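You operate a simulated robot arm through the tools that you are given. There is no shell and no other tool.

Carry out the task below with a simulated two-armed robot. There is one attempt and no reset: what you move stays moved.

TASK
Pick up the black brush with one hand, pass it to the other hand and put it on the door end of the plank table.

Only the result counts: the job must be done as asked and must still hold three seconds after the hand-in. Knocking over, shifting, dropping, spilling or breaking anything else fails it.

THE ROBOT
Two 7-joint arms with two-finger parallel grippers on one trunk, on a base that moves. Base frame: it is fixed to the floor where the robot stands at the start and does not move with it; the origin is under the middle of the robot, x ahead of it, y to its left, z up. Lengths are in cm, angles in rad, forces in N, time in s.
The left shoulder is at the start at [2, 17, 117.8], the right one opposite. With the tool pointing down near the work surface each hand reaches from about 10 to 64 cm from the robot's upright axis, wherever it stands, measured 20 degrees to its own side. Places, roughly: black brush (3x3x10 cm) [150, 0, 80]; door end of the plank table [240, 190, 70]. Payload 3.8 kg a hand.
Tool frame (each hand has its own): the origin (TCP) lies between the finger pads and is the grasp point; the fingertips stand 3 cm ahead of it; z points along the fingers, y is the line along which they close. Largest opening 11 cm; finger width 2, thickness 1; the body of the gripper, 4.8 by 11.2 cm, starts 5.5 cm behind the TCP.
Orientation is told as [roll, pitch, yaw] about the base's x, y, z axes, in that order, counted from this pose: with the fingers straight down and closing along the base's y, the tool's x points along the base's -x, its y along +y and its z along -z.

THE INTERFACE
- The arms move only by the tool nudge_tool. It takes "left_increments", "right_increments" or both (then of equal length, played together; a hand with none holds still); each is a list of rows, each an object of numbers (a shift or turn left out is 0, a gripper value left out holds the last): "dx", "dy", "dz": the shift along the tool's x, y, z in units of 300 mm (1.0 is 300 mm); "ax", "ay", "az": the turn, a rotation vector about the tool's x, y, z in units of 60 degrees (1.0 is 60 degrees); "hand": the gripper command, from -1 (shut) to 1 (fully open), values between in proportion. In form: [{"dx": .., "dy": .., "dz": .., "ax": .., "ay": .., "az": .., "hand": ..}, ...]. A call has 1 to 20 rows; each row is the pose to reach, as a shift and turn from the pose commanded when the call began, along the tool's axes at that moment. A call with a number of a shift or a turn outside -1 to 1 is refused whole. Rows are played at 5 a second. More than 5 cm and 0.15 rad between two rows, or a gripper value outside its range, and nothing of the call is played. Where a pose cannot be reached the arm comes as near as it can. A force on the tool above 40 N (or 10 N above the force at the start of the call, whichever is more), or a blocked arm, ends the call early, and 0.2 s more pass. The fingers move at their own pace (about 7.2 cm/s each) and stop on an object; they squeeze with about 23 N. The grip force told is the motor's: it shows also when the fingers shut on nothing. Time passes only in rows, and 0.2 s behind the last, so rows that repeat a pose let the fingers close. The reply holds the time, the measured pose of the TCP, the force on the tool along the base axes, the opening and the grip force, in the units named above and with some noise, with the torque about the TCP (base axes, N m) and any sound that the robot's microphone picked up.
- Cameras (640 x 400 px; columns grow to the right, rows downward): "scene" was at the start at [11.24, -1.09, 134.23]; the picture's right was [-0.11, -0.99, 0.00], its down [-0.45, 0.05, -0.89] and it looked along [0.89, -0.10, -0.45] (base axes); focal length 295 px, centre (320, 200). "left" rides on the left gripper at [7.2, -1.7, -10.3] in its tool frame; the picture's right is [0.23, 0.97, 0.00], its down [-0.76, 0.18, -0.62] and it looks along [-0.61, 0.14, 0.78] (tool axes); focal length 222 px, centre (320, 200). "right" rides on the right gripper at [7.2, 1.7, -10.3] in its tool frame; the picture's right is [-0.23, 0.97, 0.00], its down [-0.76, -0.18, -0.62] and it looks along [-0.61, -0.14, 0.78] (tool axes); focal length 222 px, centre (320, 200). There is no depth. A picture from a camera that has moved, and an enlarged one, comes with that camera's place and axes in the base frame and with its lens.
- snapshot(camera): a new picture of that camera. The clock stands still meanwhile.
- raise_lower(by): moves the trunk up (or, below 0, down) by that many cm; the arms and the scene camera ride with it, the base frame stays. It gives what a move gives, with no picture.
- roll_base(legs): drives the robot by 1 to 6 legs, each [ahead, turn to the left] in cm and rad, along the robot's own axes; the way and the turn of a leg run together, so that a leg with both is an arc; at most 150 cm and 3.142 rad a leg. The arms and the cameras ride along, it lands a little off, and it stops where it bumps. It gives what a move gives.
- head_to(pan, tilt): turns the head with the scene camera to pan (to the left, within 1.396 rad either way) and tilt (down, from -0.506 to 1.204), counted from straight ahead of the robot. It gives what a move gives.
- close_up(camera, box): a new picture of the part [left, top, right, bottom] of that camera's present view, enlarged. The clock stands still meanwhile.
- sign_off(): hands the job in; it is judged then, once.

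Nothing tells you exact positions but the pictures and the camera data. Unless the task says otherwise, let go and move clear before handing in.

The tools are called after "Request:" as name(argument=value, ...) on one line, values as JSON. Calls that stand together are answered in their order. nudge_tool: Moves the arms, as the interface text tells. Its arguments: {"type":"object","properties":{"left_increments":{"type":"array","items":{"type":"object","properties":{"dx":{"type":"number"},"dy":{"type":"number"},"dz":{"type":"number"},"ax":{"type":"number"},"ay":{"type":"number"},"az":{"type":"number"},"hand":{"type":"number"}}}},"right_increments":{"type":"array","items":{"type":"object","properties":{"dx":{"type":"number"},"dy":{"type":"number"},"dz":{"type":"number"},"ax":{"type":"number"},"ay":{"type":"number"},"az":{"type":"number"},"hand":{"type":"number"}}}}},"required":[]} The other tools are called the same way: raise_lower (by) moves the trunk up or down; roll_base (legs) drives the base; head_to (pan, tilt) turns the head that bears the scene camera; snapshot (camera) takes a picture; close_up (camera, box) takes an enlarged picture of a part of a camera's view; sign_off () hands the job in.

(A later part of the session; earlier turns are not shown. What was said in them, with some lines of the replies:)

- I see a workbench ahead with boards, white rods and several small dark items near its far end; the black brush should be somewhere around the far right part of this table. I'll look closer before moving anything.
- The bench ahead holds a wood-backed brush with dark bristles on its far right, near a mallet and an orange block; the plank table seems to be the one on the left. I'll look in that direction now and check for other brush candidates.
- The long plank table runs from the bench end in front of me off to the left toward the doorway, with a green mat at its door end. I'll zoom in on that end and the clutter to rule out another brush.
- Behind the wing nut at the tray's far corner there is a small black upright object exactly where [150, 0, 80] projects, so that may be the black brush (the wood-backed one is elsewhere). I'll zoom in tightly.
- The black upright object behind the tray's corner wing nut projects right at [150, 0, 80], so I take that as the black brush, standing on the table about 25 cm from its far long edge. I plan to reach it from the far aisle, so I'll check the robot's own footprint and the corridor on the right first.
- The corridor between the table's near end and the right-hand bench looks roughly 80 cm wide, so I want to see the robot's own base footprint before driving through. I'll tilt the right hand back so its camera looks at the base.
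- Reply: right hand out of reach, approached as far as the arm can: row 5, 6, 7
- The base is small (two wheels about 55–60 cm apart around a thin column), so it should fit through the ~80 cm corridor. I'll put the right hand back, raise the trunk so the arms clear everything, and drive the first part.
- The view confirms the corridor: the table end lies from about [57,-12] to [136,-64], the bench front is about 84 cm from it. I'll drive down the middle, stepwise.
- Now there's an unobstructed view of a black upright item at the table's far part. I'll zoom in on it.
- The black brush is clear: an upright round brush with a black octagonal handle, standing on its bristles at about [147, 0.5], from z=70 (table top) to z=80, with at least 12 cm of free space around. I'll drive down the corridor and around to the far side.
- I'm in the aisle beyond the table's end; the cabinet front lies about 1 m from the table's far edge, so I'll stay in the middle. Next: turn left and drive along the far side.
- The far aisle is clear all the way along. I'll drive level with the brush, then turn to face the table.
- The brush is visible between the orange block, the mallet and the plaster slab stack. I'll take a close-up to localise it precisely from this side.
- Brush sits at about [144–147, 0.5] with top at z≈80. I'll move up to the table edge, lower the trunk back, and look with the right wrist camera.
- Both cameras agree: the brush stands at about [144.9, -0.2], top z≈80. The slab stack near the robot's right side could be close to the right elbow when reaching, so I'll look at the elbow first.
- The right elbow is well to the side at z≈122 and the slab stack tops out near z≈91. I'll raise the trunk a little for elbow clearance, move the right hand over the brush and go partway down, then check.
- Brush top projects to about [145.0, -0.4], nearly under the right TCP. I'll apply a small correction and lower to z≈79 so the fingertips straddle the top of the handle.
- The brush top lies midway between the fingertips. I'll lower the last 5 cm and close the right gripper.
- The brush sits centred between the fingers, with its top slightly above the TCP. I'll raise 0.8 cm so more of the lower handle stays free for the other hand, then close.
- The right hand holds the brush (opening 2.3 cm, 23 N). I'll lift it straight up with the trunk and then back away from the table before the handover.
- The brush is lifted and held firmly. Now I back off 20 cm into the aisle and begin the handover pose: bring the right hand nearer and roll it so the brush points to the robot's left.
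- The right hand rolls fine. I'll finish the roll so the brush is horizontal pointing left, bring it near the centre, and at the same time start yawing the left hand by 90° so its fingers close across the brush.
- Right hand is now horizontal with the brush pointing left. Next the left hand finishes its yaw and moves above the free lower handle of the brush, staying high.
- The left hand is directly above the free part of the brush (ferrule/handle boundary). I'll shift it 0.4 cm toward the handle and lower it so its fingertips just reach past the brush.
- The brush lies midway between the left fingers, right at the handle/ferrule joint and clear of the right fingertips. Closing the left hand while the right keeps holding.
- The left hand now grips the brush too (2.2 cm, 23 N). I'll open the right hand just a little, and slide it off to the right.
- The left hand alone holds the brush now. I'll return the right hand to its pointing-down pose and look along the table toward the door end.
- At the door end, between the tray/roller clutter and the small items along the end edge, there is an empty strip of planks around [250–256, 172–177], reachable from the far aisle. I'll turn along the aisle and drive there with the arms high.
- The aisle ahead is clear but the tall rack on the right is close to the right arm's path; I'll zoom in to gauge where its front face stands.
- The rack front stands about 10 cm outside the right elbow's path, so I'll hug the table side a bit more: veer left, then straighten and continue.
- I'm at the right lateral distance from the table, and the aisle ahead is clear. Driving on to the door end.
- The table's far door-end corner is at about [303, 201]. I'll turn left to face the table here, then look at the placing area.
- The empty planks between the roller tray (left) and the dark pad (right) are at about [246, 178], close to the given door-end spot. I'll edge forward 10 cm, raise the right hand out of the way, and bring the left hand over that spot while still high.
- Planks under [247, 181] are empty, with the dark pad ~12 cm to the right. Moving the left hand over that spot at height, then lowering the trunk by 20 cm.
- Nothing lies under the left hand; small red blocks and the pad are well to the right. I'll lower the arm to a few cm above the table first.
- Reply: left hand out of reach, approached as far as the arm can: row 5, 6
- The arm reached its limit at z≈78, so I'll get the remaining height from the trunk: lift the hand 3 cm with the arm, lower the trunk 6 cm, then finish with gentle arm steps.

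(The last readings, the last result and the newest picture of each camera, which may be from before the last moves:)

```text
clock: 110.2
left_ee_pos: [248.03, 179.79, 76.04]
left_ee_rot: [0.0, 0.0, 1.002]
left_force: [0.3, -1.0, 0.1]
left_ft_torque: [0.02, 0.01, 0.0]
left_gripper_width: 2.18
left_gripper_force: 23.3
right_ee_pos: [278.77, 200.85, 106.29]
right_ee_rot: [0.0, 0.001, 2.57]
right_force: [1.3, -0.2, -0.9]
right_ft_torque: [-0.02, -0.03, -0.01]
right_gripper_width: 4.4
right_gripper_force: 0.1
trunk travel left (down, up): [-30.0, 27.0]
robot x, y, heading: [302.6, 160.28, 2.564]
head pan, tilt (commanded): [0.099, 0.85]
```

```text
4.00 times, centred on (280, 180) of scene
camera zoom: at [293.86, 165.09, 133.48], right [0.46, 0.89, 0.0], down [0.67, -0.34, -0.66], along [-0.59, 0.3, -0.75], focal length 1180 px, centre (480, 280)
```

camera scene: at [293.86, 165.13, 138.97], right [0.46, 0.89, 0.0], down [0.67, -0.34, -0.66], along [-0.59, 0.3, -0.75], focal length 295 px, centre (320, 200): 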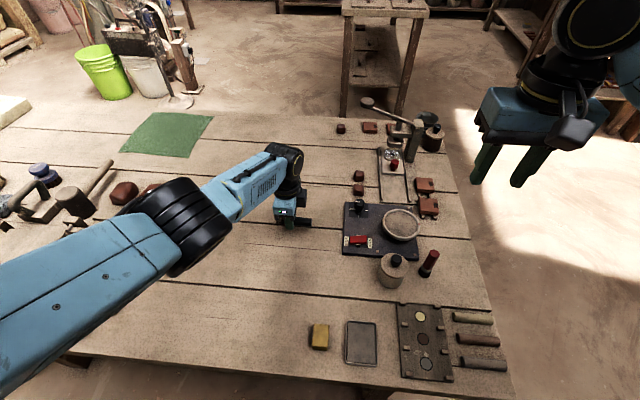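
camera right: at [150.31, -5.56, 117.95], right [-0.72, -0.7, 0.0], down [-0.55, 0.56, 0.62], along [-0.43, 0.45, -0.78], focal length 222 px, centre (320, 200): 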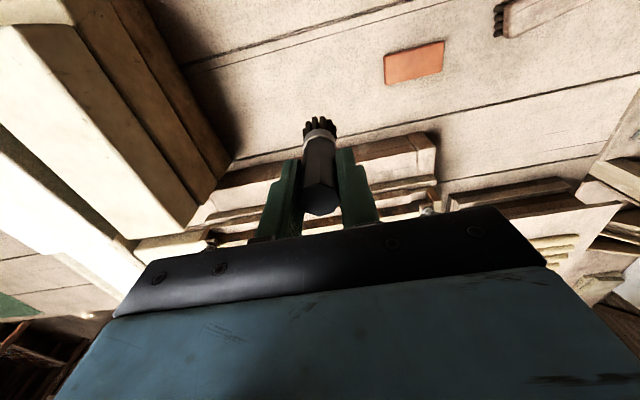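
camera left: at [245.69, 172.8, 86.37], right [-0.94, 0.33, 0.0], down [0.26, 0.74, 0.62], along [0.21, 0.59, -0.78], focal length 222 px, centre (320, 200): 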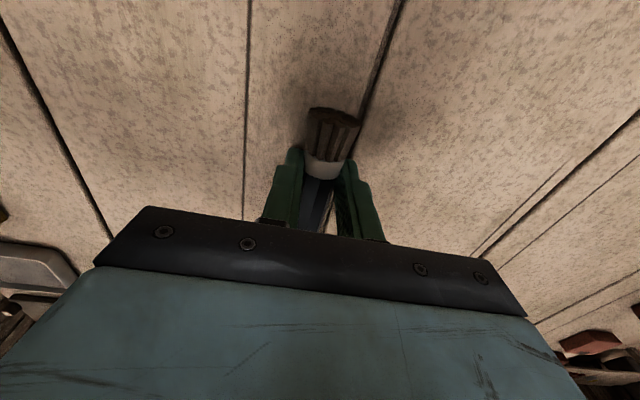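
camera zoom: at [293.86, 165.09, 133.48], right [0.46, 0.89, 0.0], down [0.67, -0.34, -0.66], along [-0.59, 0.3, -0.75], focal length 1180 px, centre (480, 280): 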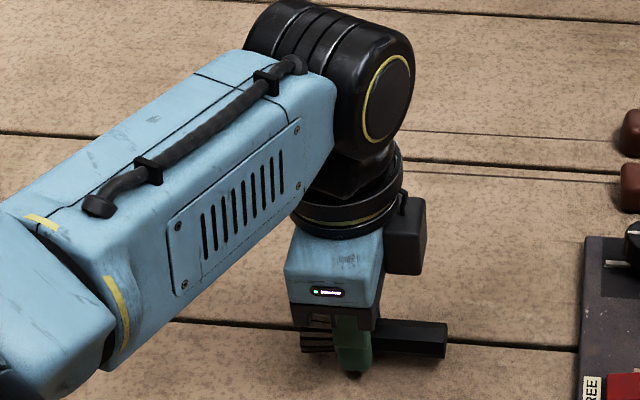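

The brush is just above the planks. I'll lower in small steps, watching the force.

Request:
nudge_tool(left_increments=[{"dz": 0.01, "hand": -1}, {"dz": 0.02}, {"dz": 0.03}, {"dz": 0.04}])

Request:
close_up(camera="scene", box=[260, 190, 340, 240])

```text
clock: 111.2
left_ee_pos: [248.08, 180.04, 75.11]
left_ee_rot: [0.004, 0.001, 1.0]
left_force: [0.7, -2.6, 18.1]
left_ft_torque: [-0.39, 0.18, 0.08]
left_gripper_width: 2.22
left_gripper_force: 22.8
right_ee_pos: [278.88, 200.74, 106.28]
right_ee_rot: [0.0, -0.002, 2.569]
right_force: [0.0, 0.6, 0.3]
right_ft_torque: [-0.01, 0.02, 0.0]
right_gripper_width: 4.4
right_gripper_force: 0.0
trunk travel left (down, up): [-30.0, 27.0]
robot x, y, heading: [302.33, 160.74, 2.57]
head pan, tilt (commanded): [0.099, 0.85]
```

```text
8.00 times, centred on (300, 215) of scene
camera zoom: at [294.01, 165.02, 133.51], right [0.46, 0.89, 0.0], down [0.67, -0.34, -0.66], along [-0.59, 0.3, -0.75], focal length 2359 px, centre (480, 80)
```

zoom: 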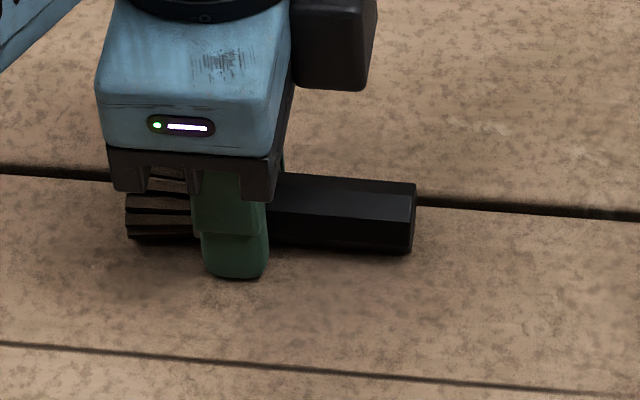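

Touchdown: 18 N upward at z≈75.1, the brush lies on the planks. I'll relieve the pressure slightly, then open the left fingers gradually.

Request:
nudge_tool(left_increments=[{"dz": -0.005, "hand": -1}, {"dz": -0.008, "hand": -1}, {"dz": -0.008, "hand": -1}])

Request:
nudge_tool(left_increments=[{"hand": -0.56}, {"hand": -0.5}, {"hand": -0.4}, {"hand": -0.3}, {"hand": -0.2}, {"hand": -0.1}, {"hand": 0.0}, {"hand": 0.0}])

Request:
close_up(camera="scene", box=[260, 190, 340, 240])

Request:
snapshot(camera="left")

```text
clock: 112.0
left_ee_pos: [248.17, 179.87, 75.03]
left_ee_rot: [0.001, -0.001, 1.001]
left_force: [-5.5, 2.9, 11.4]
left_ft_torque: [-0.05, 0.25, -0.04]
left_gripper_width: 2.2
left_gripper_force: 23.4
right_ee_pos: [278.8, 200.79, 106.27]
right_ee_rot: [-0.001, 0.001, 2.569]
right_force: [1.5, -0.2, -0.2]
right_ft_torque: [0.03, 0.01, -0.01]
right_gripper_width: 4.4
right_gripper_force: 0.0
trunk travel left (down, up): [-30.0, 27.0]
robot x, y, heading: [302.3, 160.36, 2.567]
head pan, tilt (commanded): [0.099, 0.85]
```

```text
clock: 113.8
left_ee_pos: [248.16, 179.86, 74.94]
left_ee_rot: [0.0, -0.002, 1.003]
left_force: [-0.3, -0.3, -0.2]
left_ft_torque: [-0.02, -0.02, 0.05]
left_gripper_width: 5.5
left_gripper_force: 0.0
right_ee_pos: [278.83, 200.86, 106.23]
right_ee_rot: [0.0, -0.001, 2.567]
right_force: [-0.8, -0.3, 0.1]
right_ft_torque: [0.03, 0.0, -0.02]
right_gripper_width: 4.37
right_gripper_force: 0.0
trunk travel left (down, up): [-30.0, 27.0]
robot x, y, heading: [302.45, 160.74, 2.567]
head pan, tilt (commanded): [0.099, 0.85]
```

```text
8.00 times, centred on (300, 215) of scene
camera zoom: at [293.85, 165.1, 133.47], right [0.46, 0.89, 0.0], down [0.67, -0.34, -0.66], along [-0.59, 0.3, -0.75], focal length 2359 px, centre (480, 80)
```

zoom: 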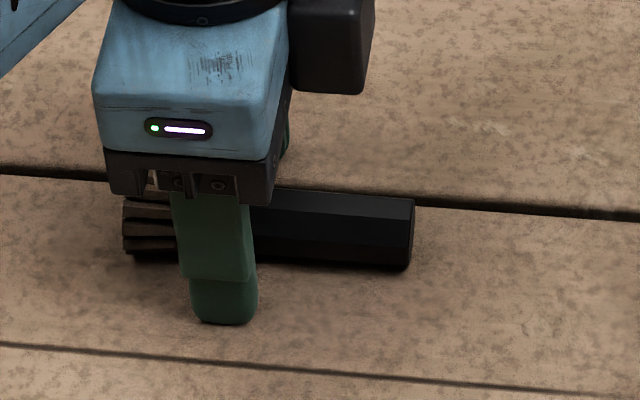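

```text
taken
camera left: at [245.7, 172.79, 85.34], right [-0.94, 0.33, 0.0], down [0.26, 0.74, 0.62], along [0.21, 0.59, -0.78], focal length 222 px, centre (320, 200)
```

left: 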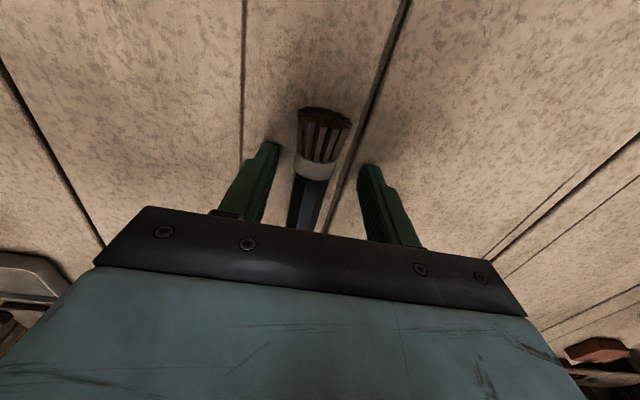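

The brush is released and lies flat on the planks. I'll lift the left hand straight up and clear.

Request:
nudge_tool(left_increments=[{"dz": -0.05, "hand": 0.0}, {"dz": -0.15}, {"dz": -0.28}, {"dz": -0.42}, {"dz": -0.56}, {"dz": -0.7}])

Request:
snapshot(camera="scene")

Request:
snapshot(camera="left")

```text
clock: 115.2
left_ee_pos: [248.07, 179.85, 96.12]
left_ee_rot: [0.0, -0.001, 1.001]
left_force: [0.4, 0.5, 0.3]
left_ft_torque: [0.01, 0.04, 0.01]
left_gripper_width: 5.49
left_gripper_force: 0.0
right_ee_pos: [278.64, 200.81, 106.08]
right_ee_rot: [0.001, 0.001, 2.57]
right_force: [-0.1, -0.1, 1.1]
right_ft_torque: [-0.01, 0.0, 0.01]
right_gripper_width: 4.36
right_gripper_force: 0.0
trunk travel left (down, up): [-30.0, 27.0]
robot x, y, heading: [302.7, 160.33, 2.57]
head pan, tilt (commanded): [0.099, 0.85]
```

```text
taken
camera scene: at [293.88, 165.1, 133.47], right [0.46, 0.89, 0.0], down [0.67, -0.34, -0.66], along [-0.59, 0.3, -0.75], focal length 295 px, centre (320, 200)
```

scene: 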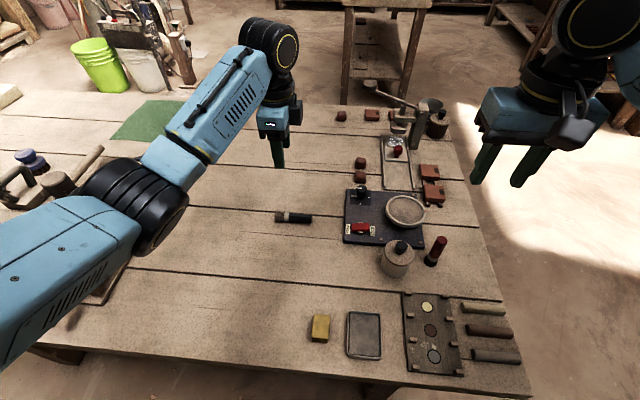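

```text
taken
camera left: at [245.74, 172.8, 106.47], right [-0.94, 0.33, 0.0], down [0.26, 0.74, 0.62], along [0.21, 0.59, -0.78], focal length 222 px, centre (320, 200)
```

left: 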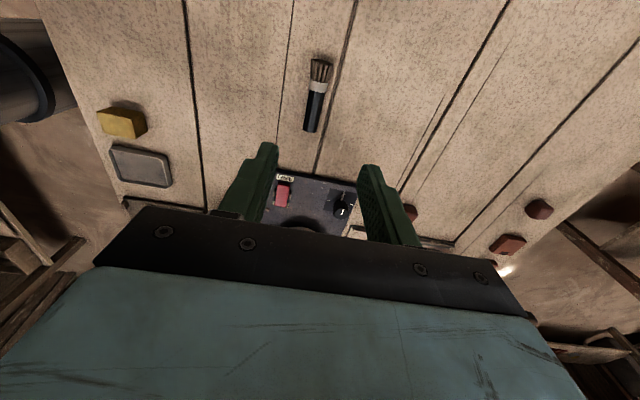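

The brush lies free on the empty planks at the door end, nothing else touched. I'll raise the trunk to be well clear and take a final look.

Request:
raise_lower(by=18)

Request:
snapshot(camera="scene")

Request:
close_up(camera="scene", box=[240, 180, 400, 280])

```text
clock: 117.2
left_ee_pos: [248.15, 179.92, 114.03]
left_ee_rot: [0.0, 0.001, 0.999]
left_force: [-0.1, -0.2, 0.0]
left_ft_torque: [0.0, -0.02, -0.02]
left_gripper_width: 5.51
left_gripper_force: 0.1
right_ee_pos: [278.72, 200.83, 124.07]
right_ee_rot: [0.0, 0.0, 2.569]
right_force: [0.3, -0.4, 0.3]
right_ft_torque: [0.01, 0.0, 0.01]
right_gripper_width: 4.39
right_gripper_force: 0.1
trunk travel left (down, up): [-48.0, 9.0]
robot x, y, heading: [302.55, 160.56, 2.567]
head pan, tilt (commanded): [0.099, 0.85]
```

```text
taken
camera scene: at [293.84, 165.11, 151.46], right [0.46, 0.89, 0.0], down [0.67, -0.34, -0.66], along [-0.59, 0.3, -0.75], focal length 295 px, centre (320, 200)
```

scene: 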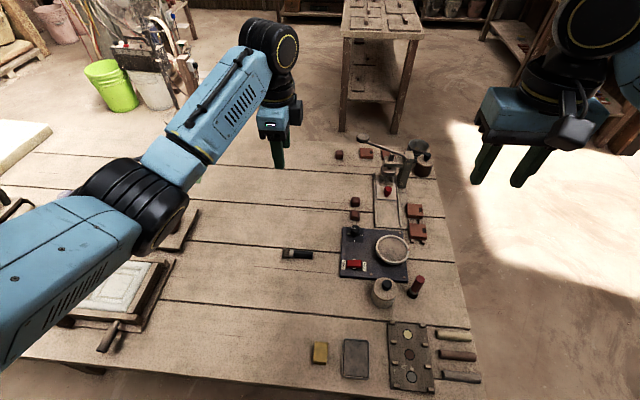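

```text
4.00 times, centred on (320, 230) of scene
camera zoom: at [293.84, 165.11, 151.46], right [0.46, 0.89, 0.0], down [0.67, -0.34, -0.66], along [-0.59, 0.3, -0.75], focal length 1180 px, centre (320, 80)
```

zoom: 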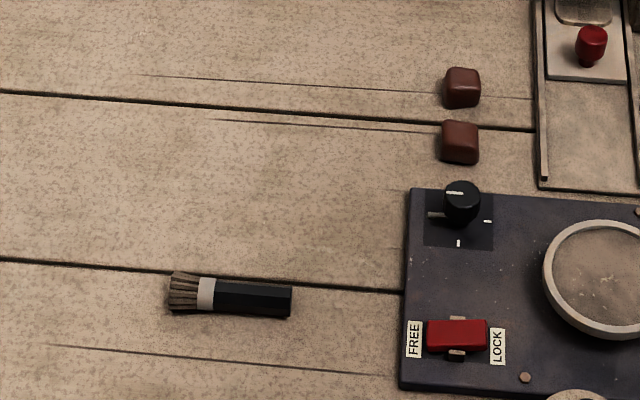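

The black brush is lying still on bare planks at the door end of the table. It is about 10 cm from the dark pad, and nothing around it looks disturbed. It went from the right hand to the left, and both hands are now empty and well clear, so I'm handing in.

Request:
sign_off()

```text
The job is handed in.
```

The black brush is now lying flat on bare planks at the door end of the plank table, at about [248, 180]. That is roughly 13 cm from the spot you gave.

I picked it up with the right hand, passed it to the left hand in mid-air, and set it down with the left. In the last pictures it was resting still about 10 cm from the dark pad. I saw nothing else knocked or moved there, though I did not go back to look at the spot where I picked it up. Both hands were empty and well clear when I handed in.
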